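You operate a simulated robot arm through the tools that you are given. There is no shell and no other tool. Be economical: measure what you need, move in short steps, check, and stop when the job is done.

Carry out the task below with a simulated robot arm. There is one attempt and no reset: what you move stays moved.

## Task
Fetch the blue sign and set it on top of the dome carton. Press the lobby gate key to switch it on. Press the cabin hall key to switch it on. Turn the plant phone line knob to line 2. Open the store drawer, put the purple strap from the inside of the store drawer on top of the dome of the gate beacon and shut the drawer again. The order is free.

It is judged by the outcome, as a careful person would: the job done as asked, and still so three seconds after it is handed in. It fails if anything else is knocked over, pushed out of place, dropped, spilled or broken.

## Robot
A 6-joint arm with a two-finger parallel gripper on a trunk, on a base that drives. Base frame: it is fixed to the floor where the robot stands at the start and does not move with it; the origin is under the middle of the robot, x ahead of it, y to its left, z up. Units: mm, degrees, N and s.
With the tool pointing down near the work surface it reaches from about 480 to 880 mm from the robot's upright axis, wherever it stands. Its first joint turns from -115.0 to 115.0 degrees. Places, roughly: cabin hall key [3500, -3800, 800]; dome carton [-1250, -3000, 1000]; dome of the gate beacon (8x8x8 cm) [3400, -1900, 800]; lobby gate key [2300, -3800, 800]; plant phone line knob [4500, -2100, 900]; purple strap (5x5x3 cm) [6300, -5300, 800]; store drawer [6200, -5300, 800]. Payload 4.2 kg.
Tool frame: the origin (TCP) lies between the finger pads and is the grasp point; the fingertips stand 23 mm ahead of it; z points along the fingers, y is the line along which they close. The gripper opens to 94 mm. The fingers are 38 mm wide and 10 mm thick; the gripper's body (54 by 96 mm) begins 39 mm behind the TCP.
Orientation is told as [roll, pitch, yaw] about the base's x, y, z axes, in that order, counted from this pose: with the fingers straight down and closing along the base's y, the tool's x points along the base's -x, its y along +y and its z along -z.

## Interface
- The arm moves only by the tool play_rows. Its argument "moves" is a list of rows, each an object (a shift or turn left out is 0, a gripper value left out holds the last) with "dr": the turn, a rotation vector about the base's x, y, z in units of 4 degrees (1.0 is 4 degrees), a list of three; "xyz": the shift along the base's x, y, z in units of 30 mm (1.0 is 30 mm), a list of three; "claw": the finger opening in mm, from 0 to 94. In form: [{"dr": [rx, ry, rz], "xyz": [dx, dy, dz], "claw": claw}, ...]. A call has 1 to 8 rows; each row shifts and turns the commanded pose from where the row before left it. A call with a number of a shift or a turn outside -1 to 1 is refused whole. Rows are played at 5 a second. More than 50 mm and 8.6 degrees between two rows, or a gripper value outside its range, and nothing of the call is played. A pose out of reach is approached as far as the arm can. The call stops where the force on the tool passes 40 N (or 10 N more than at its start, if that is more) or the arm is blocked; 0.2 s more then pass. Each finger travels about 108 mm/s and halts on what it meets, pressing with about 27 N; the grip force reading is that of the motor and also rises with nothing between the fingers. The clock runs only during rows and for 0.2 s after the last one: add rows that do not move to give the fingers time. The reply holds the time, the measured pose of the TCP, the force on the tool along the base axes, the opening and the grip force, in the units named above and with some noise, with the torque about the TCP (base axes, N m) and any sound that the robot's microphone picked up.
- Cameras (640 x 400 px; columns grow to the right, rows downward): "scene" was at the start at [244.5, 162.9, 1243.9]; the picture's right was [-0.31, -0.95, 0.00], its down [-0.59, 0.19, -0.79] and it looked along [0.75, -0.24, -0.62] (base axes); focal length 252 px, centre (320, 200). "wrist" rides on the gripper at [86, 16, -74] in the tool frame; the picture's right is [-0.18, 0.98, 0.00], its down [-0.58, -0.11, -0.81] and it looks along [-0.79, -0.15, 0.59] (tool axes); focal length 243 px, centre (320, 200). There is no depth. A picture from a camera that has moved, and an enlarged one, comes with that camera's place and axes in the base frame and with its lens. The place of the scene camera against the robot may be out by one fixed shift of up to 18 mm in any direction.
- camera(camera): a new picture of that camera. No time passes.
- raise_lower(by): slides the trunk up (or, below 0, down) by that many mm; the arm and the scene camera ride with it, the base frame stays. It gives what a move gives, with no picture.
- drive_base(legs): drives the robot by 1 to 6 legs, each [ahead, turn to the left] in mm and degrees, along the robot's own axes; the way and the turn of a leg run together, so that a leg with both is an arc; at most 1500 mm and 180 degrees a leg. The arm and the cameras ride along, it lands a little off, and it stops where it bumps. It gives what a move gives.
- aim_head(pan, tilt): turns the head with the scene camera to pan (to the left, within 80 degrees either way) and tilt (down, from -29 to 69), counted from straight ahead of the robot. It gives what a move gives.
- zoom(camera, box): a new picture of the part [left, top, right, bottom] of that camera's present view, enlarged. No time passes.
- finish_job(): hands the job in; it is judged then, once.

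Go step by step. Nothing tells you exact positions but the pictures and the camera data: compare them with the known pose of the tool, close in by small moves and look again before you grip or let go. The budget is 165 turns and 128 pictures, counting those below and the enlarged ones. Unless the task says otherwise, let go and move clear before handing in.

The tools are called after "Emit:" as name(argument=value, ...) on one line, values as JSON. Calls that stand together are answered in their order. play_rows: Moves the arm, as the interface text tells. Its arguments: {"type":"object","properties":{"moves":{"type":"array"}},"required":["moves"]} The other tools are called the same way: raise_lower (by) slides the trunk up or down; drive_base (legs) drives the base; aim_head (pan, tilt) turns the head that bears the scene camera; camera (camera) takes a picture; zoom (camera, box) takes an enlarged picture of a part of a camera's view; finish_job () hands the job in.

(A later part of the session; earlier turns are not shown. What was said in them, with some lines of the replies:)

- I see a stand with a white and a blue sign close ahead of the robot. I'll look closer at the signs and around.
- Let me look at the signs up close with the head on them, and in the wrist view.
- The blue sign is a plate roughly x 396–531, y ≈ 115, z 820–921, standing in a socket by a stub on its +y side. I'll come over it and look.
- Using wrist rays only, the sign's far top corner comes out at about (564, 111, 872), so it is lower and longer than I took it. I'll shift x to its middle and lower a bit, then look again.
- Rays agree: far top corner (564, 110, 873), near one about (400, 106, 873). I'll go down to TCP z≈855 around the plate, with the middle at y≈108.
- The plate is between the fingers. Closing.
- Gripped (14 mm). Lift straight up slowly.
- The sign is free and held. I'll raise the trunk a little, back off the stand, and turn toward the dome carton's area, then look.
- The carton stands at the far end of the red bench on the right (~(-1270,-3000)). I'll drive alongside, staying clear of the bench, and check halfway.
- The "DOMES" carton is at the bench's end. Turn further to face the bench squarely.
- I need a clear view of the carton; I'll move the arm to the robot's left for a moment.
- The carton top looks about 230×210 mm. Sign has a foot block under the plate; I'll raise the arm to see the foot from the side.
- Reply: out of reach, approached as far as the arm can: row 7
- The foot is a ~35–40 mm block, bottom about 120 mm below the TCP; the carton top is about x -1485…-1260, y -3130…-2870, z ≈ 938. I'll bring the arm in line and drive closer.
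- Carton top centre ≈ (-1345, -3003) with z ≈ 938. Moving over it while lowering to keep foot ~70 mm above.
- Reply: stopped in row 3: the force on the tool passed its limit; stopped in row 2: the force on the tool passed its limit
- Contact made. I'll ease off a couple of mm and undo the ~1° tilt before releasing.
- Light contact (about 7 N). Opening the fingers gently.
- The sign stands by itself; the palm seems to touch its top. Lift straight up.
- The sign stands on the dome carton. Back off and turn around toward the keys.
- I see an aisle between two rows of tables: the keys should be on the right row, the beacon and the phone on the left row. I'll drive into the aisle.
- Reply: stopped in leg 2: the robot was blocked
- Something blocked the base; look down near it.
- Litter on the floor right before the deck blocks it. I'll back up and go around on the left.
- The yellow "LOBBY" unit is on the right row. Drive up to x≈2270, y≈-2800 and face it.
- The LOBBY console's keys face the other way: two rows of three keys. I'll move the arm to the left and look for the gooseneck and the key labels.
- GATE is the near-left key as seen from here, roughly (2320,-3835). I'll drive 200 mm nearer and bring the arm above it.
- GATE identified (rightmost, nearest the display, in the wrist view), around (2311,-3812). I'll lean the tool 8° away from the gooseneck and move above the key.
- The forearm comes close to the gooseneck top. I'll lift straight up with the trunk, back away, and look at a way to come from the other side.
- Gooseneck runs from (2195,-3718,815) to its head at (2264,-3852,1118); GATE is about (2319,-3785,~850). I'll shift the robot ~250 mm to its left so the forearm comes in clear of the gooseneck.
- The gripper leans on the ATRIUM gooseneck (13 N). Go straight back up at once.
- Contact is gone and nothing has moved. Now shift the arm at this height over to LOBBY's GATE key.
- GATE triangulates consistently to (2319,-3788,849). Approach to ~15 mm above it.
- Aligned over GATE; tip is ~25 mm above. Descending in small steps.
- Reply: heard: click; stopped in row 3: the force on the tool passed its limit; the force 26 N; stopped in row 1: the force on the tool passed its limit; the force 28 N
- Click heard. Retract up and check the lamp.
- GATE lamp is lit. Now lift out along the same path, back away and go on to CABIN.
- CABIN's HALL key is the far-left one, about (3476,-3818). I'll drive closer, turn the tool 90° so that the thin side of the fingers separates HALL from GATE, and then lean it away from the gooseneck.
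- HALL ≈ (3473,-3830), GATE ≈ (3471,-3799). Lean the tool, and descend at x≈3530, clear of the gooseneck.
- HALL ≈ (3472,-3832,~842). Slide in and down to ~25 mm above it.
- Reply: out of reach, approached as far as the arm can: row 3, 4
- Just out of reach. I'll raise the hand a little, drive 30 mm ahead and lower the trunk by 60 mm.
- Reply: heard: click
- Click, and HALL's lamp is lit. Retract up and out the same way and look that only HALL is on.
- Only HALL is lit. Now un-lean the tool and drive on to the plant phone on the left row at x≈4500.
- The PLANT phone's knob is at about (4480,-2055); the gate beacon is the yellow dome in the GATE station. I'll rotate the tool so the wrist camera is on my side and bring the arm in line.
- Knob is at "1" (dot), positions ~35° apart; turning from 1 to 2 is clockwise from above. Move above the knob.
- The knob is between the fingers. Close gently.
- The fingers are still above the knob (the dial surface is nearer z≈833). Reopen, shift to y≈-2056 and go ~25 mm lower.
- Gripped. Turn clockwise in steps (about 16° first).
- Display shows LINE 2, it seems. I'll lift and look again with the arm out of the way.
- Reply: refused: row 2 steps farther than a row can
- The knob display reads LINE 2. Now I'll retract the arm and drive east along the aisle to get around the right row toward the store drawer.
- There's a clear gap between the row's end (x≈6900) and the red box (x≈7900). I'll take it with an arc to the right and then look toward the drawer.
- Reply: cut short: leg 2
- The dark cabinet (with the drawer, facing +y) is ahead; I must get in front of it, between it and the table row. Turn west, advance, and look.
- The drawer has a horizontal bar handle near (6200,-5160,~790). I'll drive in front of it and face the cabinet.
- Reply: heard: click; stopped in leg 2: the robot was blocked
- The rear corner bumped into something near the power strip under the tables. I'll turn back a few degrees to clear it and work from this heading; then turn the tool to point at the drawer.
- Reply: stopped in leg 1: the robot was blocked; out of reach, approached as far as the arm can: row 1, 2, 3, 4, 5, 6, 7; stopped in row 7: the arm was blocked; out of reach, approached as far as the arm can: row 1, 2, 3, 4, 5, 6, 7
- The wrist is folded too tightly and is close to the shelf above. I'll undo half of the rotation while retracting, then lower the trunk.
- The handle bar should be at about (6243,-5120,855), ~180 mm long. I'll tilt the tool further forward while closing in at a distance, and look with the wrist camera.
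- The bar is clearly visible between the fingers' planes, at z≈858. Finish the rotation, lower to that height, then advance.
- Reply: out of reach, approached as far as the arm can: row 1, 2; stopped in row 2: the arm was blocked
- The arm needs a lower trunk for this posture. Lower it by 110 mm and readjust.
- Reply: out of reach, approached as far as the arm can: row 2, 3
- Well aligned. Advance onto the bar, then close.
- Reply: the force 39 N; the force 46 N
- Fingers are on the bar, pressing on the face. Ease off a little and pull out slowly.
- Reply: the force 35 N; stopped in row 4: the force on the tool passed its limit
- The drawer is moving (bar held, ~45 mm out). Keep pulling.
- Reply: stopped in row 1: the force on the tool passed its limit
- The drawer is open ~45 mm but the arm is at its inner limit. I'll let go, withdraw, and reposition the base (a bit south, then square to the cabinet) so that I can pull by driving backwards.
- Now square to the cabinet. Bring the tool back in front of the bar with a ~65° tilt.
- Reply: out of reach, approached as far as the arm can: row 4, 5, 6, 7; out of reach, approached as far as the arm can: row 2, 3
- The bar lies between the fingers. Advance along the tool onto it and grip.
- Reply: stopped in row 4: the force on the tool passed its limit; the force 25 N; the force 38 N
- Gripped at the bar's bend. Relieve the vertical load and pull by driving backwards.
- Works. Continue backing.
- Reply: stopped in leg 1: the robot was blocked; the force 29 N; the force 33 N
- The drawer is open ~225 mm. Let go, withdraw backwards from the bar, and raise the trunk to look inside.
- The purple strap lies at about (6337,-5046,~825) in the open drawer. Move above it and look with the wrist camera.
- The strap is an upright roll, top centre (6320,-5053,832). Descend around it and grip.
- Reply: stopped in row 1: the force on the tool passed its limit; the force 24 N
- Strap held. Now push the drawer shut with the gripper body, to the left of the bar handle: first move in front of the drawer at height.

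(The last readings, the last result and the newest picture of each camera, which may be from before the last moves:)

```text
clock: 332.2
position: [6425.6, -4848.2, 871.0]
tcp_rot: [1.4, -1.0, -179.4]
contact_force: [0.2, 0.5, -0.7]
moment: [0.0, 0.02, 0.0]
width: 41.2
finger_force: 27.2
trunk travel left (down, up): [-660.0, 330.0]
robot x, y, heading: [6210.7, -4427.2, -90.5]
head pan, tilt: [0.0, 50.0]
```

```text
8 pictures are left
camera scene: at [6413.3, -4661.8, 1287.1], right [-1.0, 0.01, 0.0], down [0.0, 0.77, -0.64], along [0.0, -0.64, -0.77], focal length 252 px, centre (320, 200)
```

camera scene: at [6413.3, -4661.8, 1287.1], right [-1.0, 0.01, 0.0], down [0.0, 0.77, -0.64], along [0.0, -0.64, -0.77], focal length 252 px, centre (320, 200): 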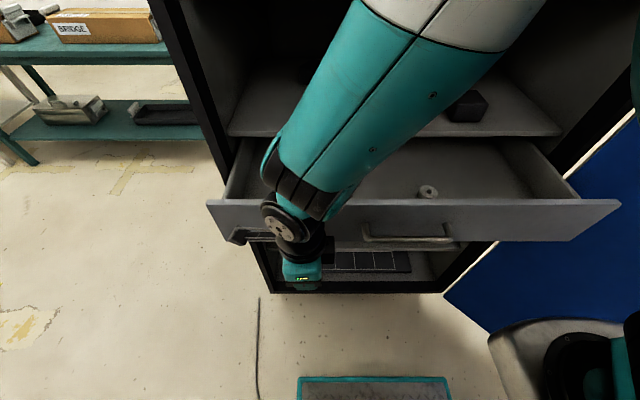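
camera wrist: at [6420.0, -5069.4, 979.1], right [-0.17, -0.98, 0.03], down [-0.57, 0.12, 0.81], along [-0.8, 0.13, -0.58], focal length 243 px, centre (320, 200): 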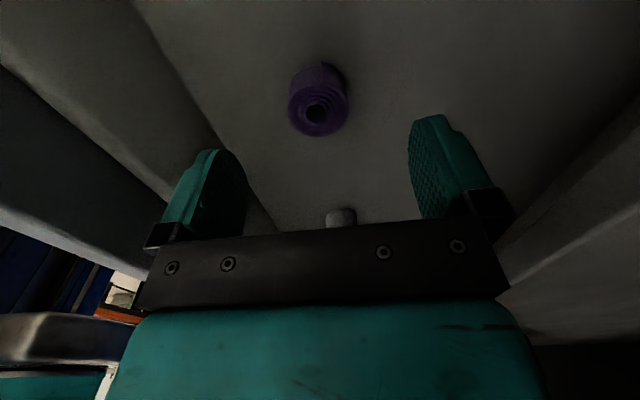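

Hand is in front of the drawer face, clear of the handle. Push in.

Emit:
play_rows(moves=[{"xyz": [0, -0.5, 0]}, {"xyz": [0, -0.7, 0]}, {"xyz": [0, -0.7, 0]}, {"xyz": [0, -0.7, 0]}, {"xyz": [0, -0.7, 0]}, {}])

Emit:
play_rows(moves=[{"xyz": [0, -0.7, 0]}, {"xyz": [0, -0.7, 0]}, {"xyz": [0, -0.7, 0]}, {"xyz": [0, -0.7, 0]}, {}])

```text
clock: 333.6
position: [6425.5, -4946.1, 870.2]
tcp_rot: [1.5, -1.0, -179.3]
contact_force: [0.2, 0.0, -0.4]
moment: [0.01, 0.03, -0.02]
width: 41.2
finger_force: 27.1
trunk travel left (down, up): [-660.0, 330.0]
robot x, y, heading: [6208.5, -4427.4, -90.5]
head pan, tilt: [0.0, 50.0]
```

```text
clock: 334.8
position: [6425.1, -5030.4, 869.1]
tcp_rot: [1.4, -1.1, -179.3]
contact_force: [0.6, 0.7, 0.3]
moment: [0.01, 0.04, 0.02]
width: 41.2
finger_force: 26.8
trunk travel left (down, up): [-660.0, 330.0]
robot x, y, heading: [6209.5, -4427.4, -90.3]
head pan, tilt: [0.0, 50.0]
```

Emit:
play_rows(moves=[{"xyz": [0, -0.5, 0]}, {"xyz": [0, -0.5, 0]}, {"xyz": [0, -0.4, 0]}, {}])

Emit:
play_rows(moves=[{"xyz": [0, -0.25, 0]}, {"xyz": [0, -0.25, 0]}, {}])

```text
clock: 335.8
position: [6424.0, -5074.7, 871.1]
tcp_rot: [1.5, -0.9, -179.3]
contact_force: [0.1, -0.3, -1.1]
moment: [-0.02, 0.0, 0.02]
width: 41.4
finger_force: 27.0
trunk travel left (down, up): [-660.0, 330.0]
robot x, y, heading: [6208.7, -4427.7, -90.2]
head pan, tilt: [0.0, 50.0]
```

```text
clock: 336.6
position: [6424.3, -5087.9, 871.5]
tcp_rot: [1.2, -1.1, -179.3]
contact_force: [-3.8, 17.2, 1.1]
moment: [-0.75, -0.12, -0.58]
width: 41.5
finger_force: 27.3
trunk travel left (down, up): [-660.0, 330.0]
robot x, y, heading: [6211.1, -4427.8, -90.4]
head pan, tilt: [0.0, 50.0]
```

Resistance now at about the expected closed position. A last gentle push, then back off and check.

Emit:
play_rows(moves=[{"xyz": [0, -0.08, 0]}, {}, {"xyz": [0, 0.5, 0]}, {"xyz": [0, 0.8, 0]}, {"xyz": [0, 0.8, 0.2]}, {"xyz": [0, 0.8, 0.3]}, {}])

Emit:
play_rows(moves=[{"xyz": [0, 0.6, 0.9]}, {"xyz": [0, 0.6, 0.9]}, {"xyz": [0, 0.6, 0.9]}, {"xyz": [0, 0, 1]}, {"xyz": [0, 0, 1]}, {"xyz": [0, 0, 1]}, {}])

Emit:
camera(camera="scene")

```text
clock: 338.2
position: [6422.7, -5004.2, 884.6]
tcp_rot: [1.5, -0.9, -179.4]
contact_force: [0.3, 0.4, -0.6]
moment: [0.03, 0.0, 0.04]
width: 41.3
finger_force: 26.7
trunk travel left (down, up): [-660.0, 330.0]
robot x, y, heading: [6206.9, -4425.8, -90.4]
head pan, tilt: [0.0, 50.0]
```

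```text
clock: 339.8
position: [6427.3, -4949.2, 1055.5]
tcp_rot: [1.3, -1.0, -179.3]
contact_force: [-0.6, 0.2, -0.8]
moment: [0.01, 0.0, 0.0]
width: 41.2
finger_force: 27.3
trunk travel left (down, up): [-660.0, 330.0]
robot x, y, heading: [6211.2, -4424.2, -90.5]
head pan, tilt: [0.0, 50.0]
```

```text
7 pictures are left
camera scene: at [6413.4, -4661.9, 1287.0], right [-1.0, 0.01, 0.0], down [0.0, 0.77, -0.64], along [0.0, -0.64, -0.77], focal length 252 px, centre (320, 200)
```

scene: 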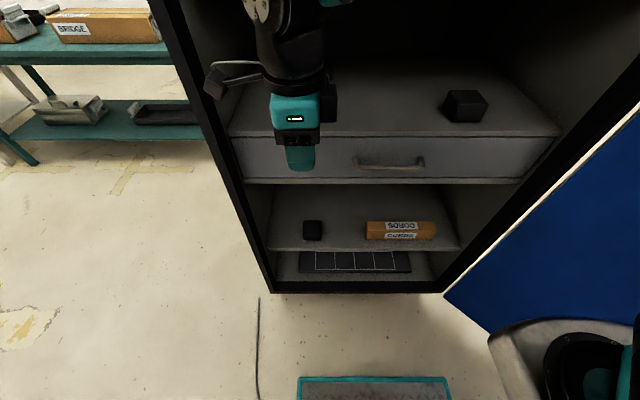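

The drawer is shut. Now bring the arm to the side and drive back: south a bit, turn east, around the row's end, and west along the aisle to the GATE station.

Emit:
play_rows(moves=[{"xyz": [0.82, 0.95, 0.1]}, {"xyz": [0.82, 0.95, 0.1]}, {"xyz": [0.82, 0.95, 0.1]}, {"xyz": [0.82, 0.95, 0.1]}, {"xyz": [0.82, 0.95, 0.1]}, {"xyz": [0.82, 0.95, 0.1]}, {"xyz": [0.82, 0.95, 0.1]}, {}])

Emit:
drive_base(legs=[[140, 0], [0, 90]])

```text
clock: 341.6
position: [6591.5, -4764.4, 1086.0]
tcp_rot: [1.6, -0.3, 178.9]
contact_force: [0.6, 0.5, -0.4]
moment: [0.0, 0.0, -0.02]
width: 40.8
finger_force: 27.1
trunk travel left (down, up): [-660.0, 330.0]
robot x, y, heading: [6212.2, -4428.2, -90.5]
head pan, tilt: [0.0, 50.0]
```

```text
clock: 346.6
position: [6550.7, -4191.7, 1086.2]
tcp_rot: [1.6, -0.1, -91.8]
contact_force: [-0.2, -0.5, -0.8]
moment: [0.03, -0.01, 0.01]
width: 41.1
finger_force: 26.9
trunk travel left (down, up): [-660.0, 330.0]
robot x, y, heading: [6208.9, -4566.9, -2.1]
head pan, tilt: [0.0, 50.0]
```

Emit:
drive_base(legs=[[0, 2], [1180, 0], [0, 90], [1240, 0]])

```text
clock: 362.8
position: [6968.7, -3010.9, 1090.3]
tcp_rot: [1.7, 0.1, 2.2]
contact_force: [0.7, 0.0, -0.6]
moment: [0.01, 0.0, 0.02]
width: 41.1
finger_force: 26.9
trunk travel left (down, up): [-660.0, 330.0]
robot x, y, heading: [7365.8, -3329.1, 92.3]
head pan, tilt: [0.0, 50.0]
```

Emit:
drive_base(legs=[[700, 88], [1150, 0], [1150, 0]])

```text
clock: 378.0
position: [4269.7, -3394.6, 1091.3]
tcp_rot: [1.7, 0.5, 92.9]
contact_force: [0.1, -1.3, -0.5]
moment: [-0.03, 0.0, -0.02]
width: 41.2
finger_force: 27.2
trunk travel left (down, up): [-660.0, 330.0]
robot x, y, heading: [4578.7, -2995.6, -177.1]
head pan, tilt: [0.0, 50.0]
cut short: leg 1
```

Emit:
drive_base(legs=[[0, -18], [1215, 0], [0, -75]])

Emit:
aim_head(pan=0, tilt=35)

Emit:
camera(camera="scene")

```text
clock: 388.3
position: [2996.4, -2377.5, 1093.0]
tcp_rot: [1.7, 0.5, 3.6]
contact_force: [0.7, -0.7, -0.2]
moment: [0.01, 0.01, 0.03]
width: 40.9
finger_force: 27.2
trunk travel left (down, up): [-660.0, 330.0]
robot x, y, heading: [3402.7, -2681.1, 93.5]
head pan, tilt: [0.0, 50.0]
```

```text
clock: 389.1
position: [2997.2, -2375.6, 1097.3]
tcp_rot: [1.8, 1.1, 3.4]
contact_force: [-0.7, -0.5, -0.4]
moment: [0.02, 0.01, 0.01]
width: 41.2
finger_force: 27.2
trunk travel left (down, up): [-660.0, 330.0]
robot x, y, heading: [3402.2, -2684.3, 93.8]
head pan, tilt: [0.0, 35.0]
```

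```text
6 pictures are left
camera scene: at [3202.8, -2469.7, 1290.1], right [1.0, 0.07, 0.0], down [0.05, -0.74, -0.67], along [-0.05, 0.67, -0.74], focal length 252 px, centre (320, 200)
```

scene: 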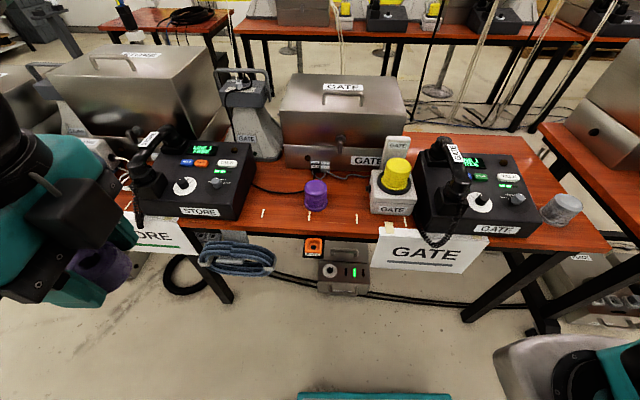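

The gate beacon (yellow dome on the white GATE base) is near (3365,-1965), top ≈ 870–880. I'll move the arm over toward it at height and look with the wrist camera.

Emit:
play_rows(moves=[{"xyz": [0.95, 0.2, 0]}, {"xyz": [0.95, 0.3, 0]}, {"xyz": [0.95, 0.5, 0]}, {"xyz": [0.95, 0.8, 0]}, {"xyz": [0.95, 0.9, 0]}, {"xyz": [0.95, 0.9, 0]}, {"xyz": [0.95, 0.9, 0]}, {"xyz": [0.95, 0.9, 0]}])

Emit:
play_rows(moves=[{"xyz": [0.9, 0.9, -0.3]}, {"xyz": [0.9, 0.9, -0.3]}, {"xyz": [0.9, 0.9, -0.3]}, {"xyz": [0.9, 0.9, -0.3]}, {"xyz": [0.4, 0.9, -0.3]}, {"xyz": [0, 0.9, -0.3]}, {}])

Emit:
camera(camera="wrist")

```text
clock: 390.9
position: [3225.7, -2215.9, 1092.9]
tcp_rot: [1.7, 0.5, 3.8]
contact_force: [0.2, 0.1, -0.2]
moment: [0.0, -0.04, 0.02]
width: 40.9
finger_force: 27.3
trunk travel left (down, up): [-660.0, 330.0]
robot x, y, heading: [3399.0, -2680.4, 93.3]
head pan, tilt: [0.0, 35.0]
```

```text
clock: 392.4
position: [3344.2, -2048.7, 1038.4]
tcp_rot: [1.8, 0.6, 3.7]
contact_force: [-0.7, -1.2, -1.0]
moment: [-0.03, 0.0, -0.01]
width: 41.3
finger_force: 27.0
trunk travel left (down, up): [-660.0, 330.0]
robot x, y, heading: [3402.6, -2681.8, 93.6]
head pan, tilt: [0.0, 35.0]
```

```text
5 pictures are left
camera wrist: at [3257.0, -2040.4, 1114.9], right [0.12, 0.99, 0.03], down [0.6, -0.1, 0.8], along [0.79, -0.08, -0.6], focal length 243 px, centre (320, 200)
```

wrist: 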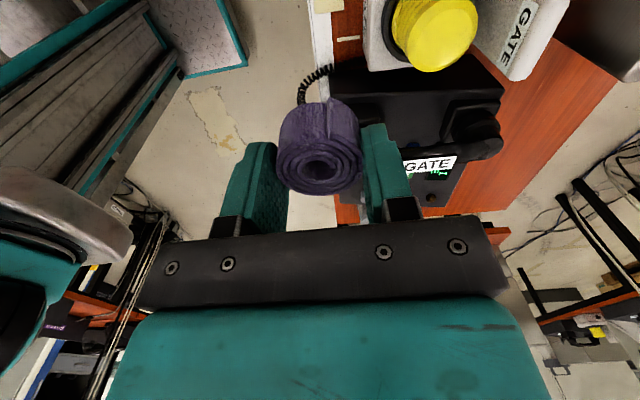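

Strap well held; the dome top is seen at about (3360,-1922). Move over it and look once more.

Emit:
play_rows(moves=[{"xyz": [0.15, 0.8, -0.3]}, {"xyz": [0.15, 0.8, -0.3]}, {"xyz": [0.15, 0.8, -0.3]}, {"xyz": [0.1, 0.8, -0.4]}, {"xyz": [0, 0.8, -0.4]}, {}])

Emit:
camera(camera="wrist")

```text
clock: 393.9
position: [3359.8, -1932.7, 986.6]
tcp_rot: [1.7, 0.6, 3.5]
contact_force: [0.1, 0.3, -0.2]
moment: [-0.01, -0.01, 0.01]
width: 41.1
finger_force: 27.2
trunk travel left (down, up): [-660.0, 330.0]
robot x, y, heading: [3402.7, -2681.4, 93.5]
head pan, tilt: [0.0, 35.0]
```

```text
4 pictures are left
camera wrist: at [3274.4, -1924.8, 1061.8], right [0.12, 0.99, 0.03], down [0.6, -0.1, 0.8], along [0.79, -0.08, -0.6], focal length 243 px, centre (320, 200)
```

wrist: 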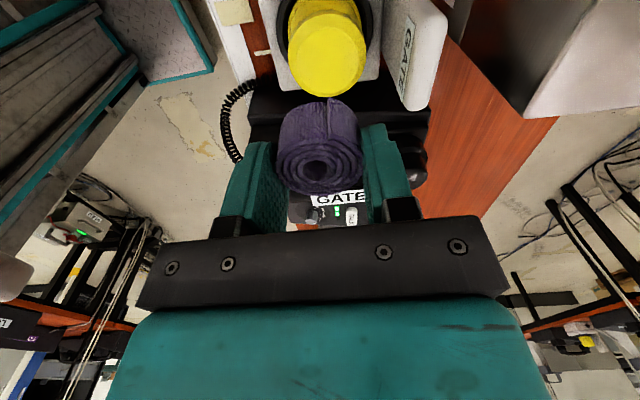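

Dome top is at (3360,-1925,859) from two wrist views. Lower to just above it.

Emit:
play_rows(moves=[{"xyz": [0, 0.22, -0.8]}, {"xyz": [0, 0, -0.8]}, {"xyz": [0, 0, -0.8]}, {"xyz": [0, 0, -0.4]}, {}])

Emit:
camera(camera="wrist")

```text
clock: 395.1
position: [3360.6, -1924.3, 903.6]
tcp_rot: [1.7, 0.6, 3.7]
contact_force: [-0.1, -0.4, -0.4]
moment: [-0.01, 0.02, -0.01]
width: 41.3
finger_force: 26.8
trunk travel left (down, up): [-660.0, 330.0]
robot x, y, heading: [3401.7, -2681.0, 93.4]
head pan, tilt: [0.0, 35.0]
```

```text
3 pictures are left
camera wrist: at [3274.0, -1916.6, 978.4], right [0.12, 0.99, 0.03], down [0.6, -0.1, 0.8], along [0.79, -0.08, -0.6], focal length 243 px, centre (320, 200)
```

wrist: 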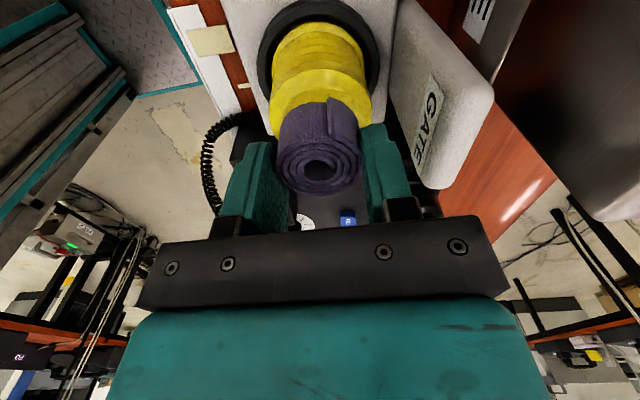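

Emit:
play_rows(moves=[{"xyz": [0, 0, -0.2]}, {"xyz": [0, 0, -0.15]}, {}])

Emit:
play_rows(moves=[{"xyz": [0, 0, -0.12]}, {}])

Emit:
play_rows(moves=[{"xyz": [0, 0, -0.1]}, {}])

```text
clock: 395.9
position: [3360.1, -1923.8, 893.1]
tcp_rot: [1.6, 0.5, 3.6]
contact_force: [-0.2, -0.3, 0.2]
moment: [0.02, -0.01, 0.0]
width: 41.1
finger_force: 27.4
trunk travel left (down, up): [-660.0, 330.0]
robot x, y, heading: [3401.7, -2683.8, 93.6]
head pan, tilt: [0.0, 35.0]
```

```text
clock: 396.4
position: [3360.8, -1925.4, 890.7]
tcp_rot: [1.7, 0.4, 3.7]
contact_force: [-0.6, 0.1, -0.7]
moment: [0.03, 0.0, -0.01]
width: 40.7
finger_force: 26.7
trunk travel left (down, up): [-660.0, 330.0]
robot x, y, heading: [3402.5, -2685.1, 93.5]
head pan, tilt: [0.0, 35.0]
```

```text
clock: 397.1
position: [3360.6, -1925.4, 887.9]
tcp_rot: [1.7, 0.5, 3.6]
contact_force: [-0.4, 0.5, -1.0]
moment: [0.01, 0.02, -0.04]
width: 40.6
finger_force: 26.7
trunk travel left (down, up): [-660.0, 330.0]
robot x, y, heading: [3404.5, -2685.7, 93.6]
head pan, tilt: [0.0, 35.0]
```

Emit:
play_rows(moves=[{"xyz": [0, 0, -0.1]}, {}])

Emit:
play_rows(moves=[{"xyz": [0, 0, -0.08]}, {}])

Emit:
play_rows(moves=[{"xyz": [0, 0, -0.08]}, {}])

```text
clock: 397.6
position: [3361.6, -1925.6, 883.4]
tcp_rot: [1.7, 0.5, 3.7]
contact_force: [-0.4, -0.6, 0.0]
moment: [-0.02, -0.04, -0.01]
width: 41.3
finger_force: 26.6
trunk travel left (down, up): [-660.0, 330.0]
robot x, y, heading: [3400.7, -2682.8, 93.7]
head pan, tilt: [0.0, 35.0]
```

```text
clock: 398.2
position: [3361.9, -1925.8, 881.5]
tcp_rot: [1.8, 0.5, 3.5]
contact_force: [0.2, 0.3, 0.2]
moment: [-0.01, 0.0, -0.03]
width: 40.9
finger_force: 26.5
trunk travel left (down, up): [-660.0, 330.0]
robot x, y, heading: [3406.1, -2680.8, 93.4]
head pan, tilt: [0.0, 35.0]
```

```text
clock: 398.9
position: [3361.4, -1925.5, 878.9]
tcp_rot: [1.8, 0.5, 3.7]
contact_force: [0.7, -2.0, 4.4]
moment: [-0.14, -0.04, -0.04]
width: 41.0
finger_force: 27.0
trunk travel left (down, up): [-660.0, 330.0]
robot x, y, heading: [3397.7, -2681.3, 93.4]
head pan, tilt: [0.0, 35.0]
```

Touching the dome lightly. Open the fingers just enough and lift straight up.

Emit:
play_rows(moves=[{"claw": 44}, {"claw": 48}, {"claw": 54}, {"claw": 60}, {}, {"xyz": [0, 0, 0.4]}, {"xyz": [0, 0, 0.8]}, {}])

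Emit:
camera(camera="wrist")

```text
clock: 400.6
position: [3359.3, -1927.8, 917.0]
tcp_rot: [1.6, 0.6, 3.6]
contact_force: [0.2, -0.7, 0.5]
moment: [0.0, 0.03, 0.01]
width: 59.8
finger_force: 0.1
trunk travel left (down, up): [-660.0, 330.0]
robot x, y, heading: [3403.8, -2680.4, 93.5]
head pan, tilt: [0.0, 35.0]
```

```text
2 pictures are left
camera wrist: at [3274.0, -1918.6, 991.7], right [0.12, 0.99, 0.03], down [0.6, -0.1, 0.8], along [0.79, -0.08, -0.6], focal length 243 px, centre (320, 200)
```

wrist: 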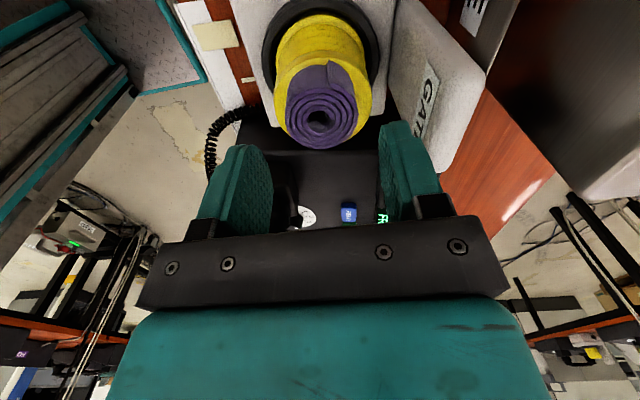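

The strap sits on the dome. Lift clear and retract the arm, then take a last look.

Emit:
play_rows(moves=[{"xyz": [0, 0, 1]}, {"xyz": [0, 0, 1]}, {"xyz": [0, 0, 1]}, {"xyz": [0, -0.5, 1]}, {"xyz": [0, -1, 0.5]}, {"xyz": [0, -1, 0]}, {"xyz": [0, -1, 0]}, {"xyz": [0, -1, 0]}])

Emit:
drive_base(legs=[[-150, 0]])

Emit:
aim_head(pan=0, tilt=30)

Emit:
camera(camera="scene")

```text
clock: 402.4
position: [3360.1, -2063.1, 1048.7]
tcp_rot: [1.7, 0.5, 3.6]
contact_force: [0.3, 0.6, 0.1]
moment: [-0.01, -0.04, 0.02]
width: 60.0
finger_force: 0.0
trunk travel left (down, up): [-660.0, 330.0]
robot x, y, heading: [3398.9, -2682.6, 93.6]
head pan, tilt: [0.0, 35.0]
```

```text
clock: 403.8
position: [3366.9, -2215.3, 1048.4]
tcp_rot: [1.7, 0.5, 3.8]
contact_force: [-0.1, -1.4, 0.0]
moment: [-0.01, 0.02, 0.0]
width: 60.0
finger_force: 0.1
trunk travel left (down, up): [-660.0, 330.0]
robot x, y, heading: [3411.9, -2836.1, 93.9]
head pan, tilt: [0.0, 35.0]
```

```text
clock: 404.5
position: [3368.6, -2216.2, 1048.6]
tcp_rot: [1.7, 0.5, 3.8]
contact_force: [-0.2, -1.0, -0.1]
moment: [-0.01, 0.03, 0.03]
width: 59.9
finger_force: 0.0
trunk travel left (down, up): [-660.0, 330.0]
robot x, y, heading: [3409.9, -2832.4, 93.9]
head pan, tilt: [0.0, 30.0]
```

```text
1 pictures are left
camera scene: at [3211.7, -2611.9, 1316.6], right [1.0, 0.07, 0.0], down [0.03, -0.5, -0.87], along [-0.06, 0.86, -0.5], focal length 252 px, centre (320, 200)
```

scene: 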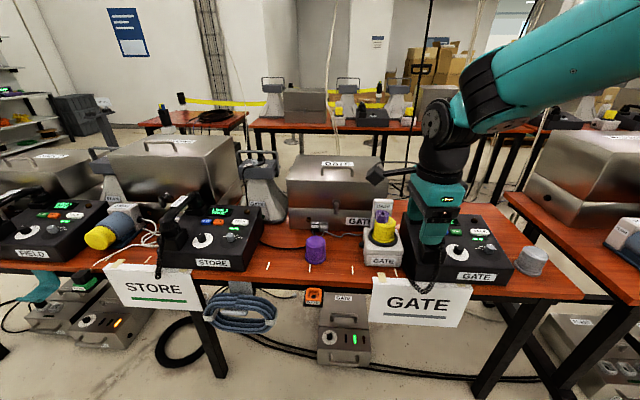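

The strap rests on the gate beacon's dome. I'll use the last picture to verify the PLANT phone's display.

Emit:
drive_base(legs=[[0, -90], [600, 0]])

Emit:
aim_head(pan=60, tilt=35)

Emit:
zoom(camera="scene", box=[200, 110, 440, 290])

```text
clock: 411.7
position: [4637.8, -2738.0, 1049.1]
tcp_rot: [1.7, 0.5, -85.6]
contact_force: [-0.1, 1.1, -0.3]
moment: [0.03, -0.03, -0.04]
width: 59.7
finger_force: 0.0
trunk travel left (down, up): [-660.0, 330.0]
robot x, y, heading: [4019.4, -2786.9, 4.2]
head pan, tilt: [0.0, 30.0]
```

```text
clock: 413.0
position: [4637.5, -2737.6, 1047.9]
tcp_rot: [1.7, 0.4, -85.7]
contact_force: [0.1, 0.6, -0.2]
moment: [-0.01, -0.05, 0.03]
width: 60.2
finger_force: 0.0
trunk travel left (down, up): [-660.0, 330.0]
robot x, y, heading: [4013.7, -2786.0, 4.2]
head pan, tilt: [60.0, 35.0]
```

```text
2.22 times, centred on (320, 200) of scene
camera zoom: at [4204.0, -2507.6, 1308.8], right [0.9, -0.44, 0.0], down [-0.25, -0.52, -0.82], along [0.36, 0.74, -0.57], focal length 559 px, centre (320, 200)
```

zoom: 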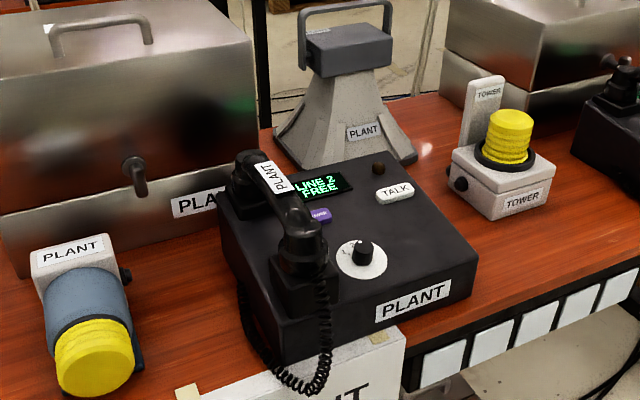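

The PLANT phone reads LINE 2, so everything asked for is done and the arm is clear. Handing in.

Emit:
finish_job()

```text
The job is handed in.
```

All five tasks are done, but I bumped two things on the way.

- **Blue sign:** it stands on the dome carton.
- **Lobby gate key:** on, with its lamp lit.
- **Cabin hall key:** on, with its lamp lit.
- **Plant phone:** the display reads LINE 2.
- **Purple strap and drawer:** the strap is on the dome of the gate beacon, and the store drawer is shut.

**Bumps:**
- The gripper leaned briefly on the Atrium microphone stem, at about 13 N. It looked unmoved in the next picture.
- The base backed into something under the tables in front of the store cabinet, probably a power strip, and I heard a click. I didn't look at it afterwards, so it may have been shifted or switched.
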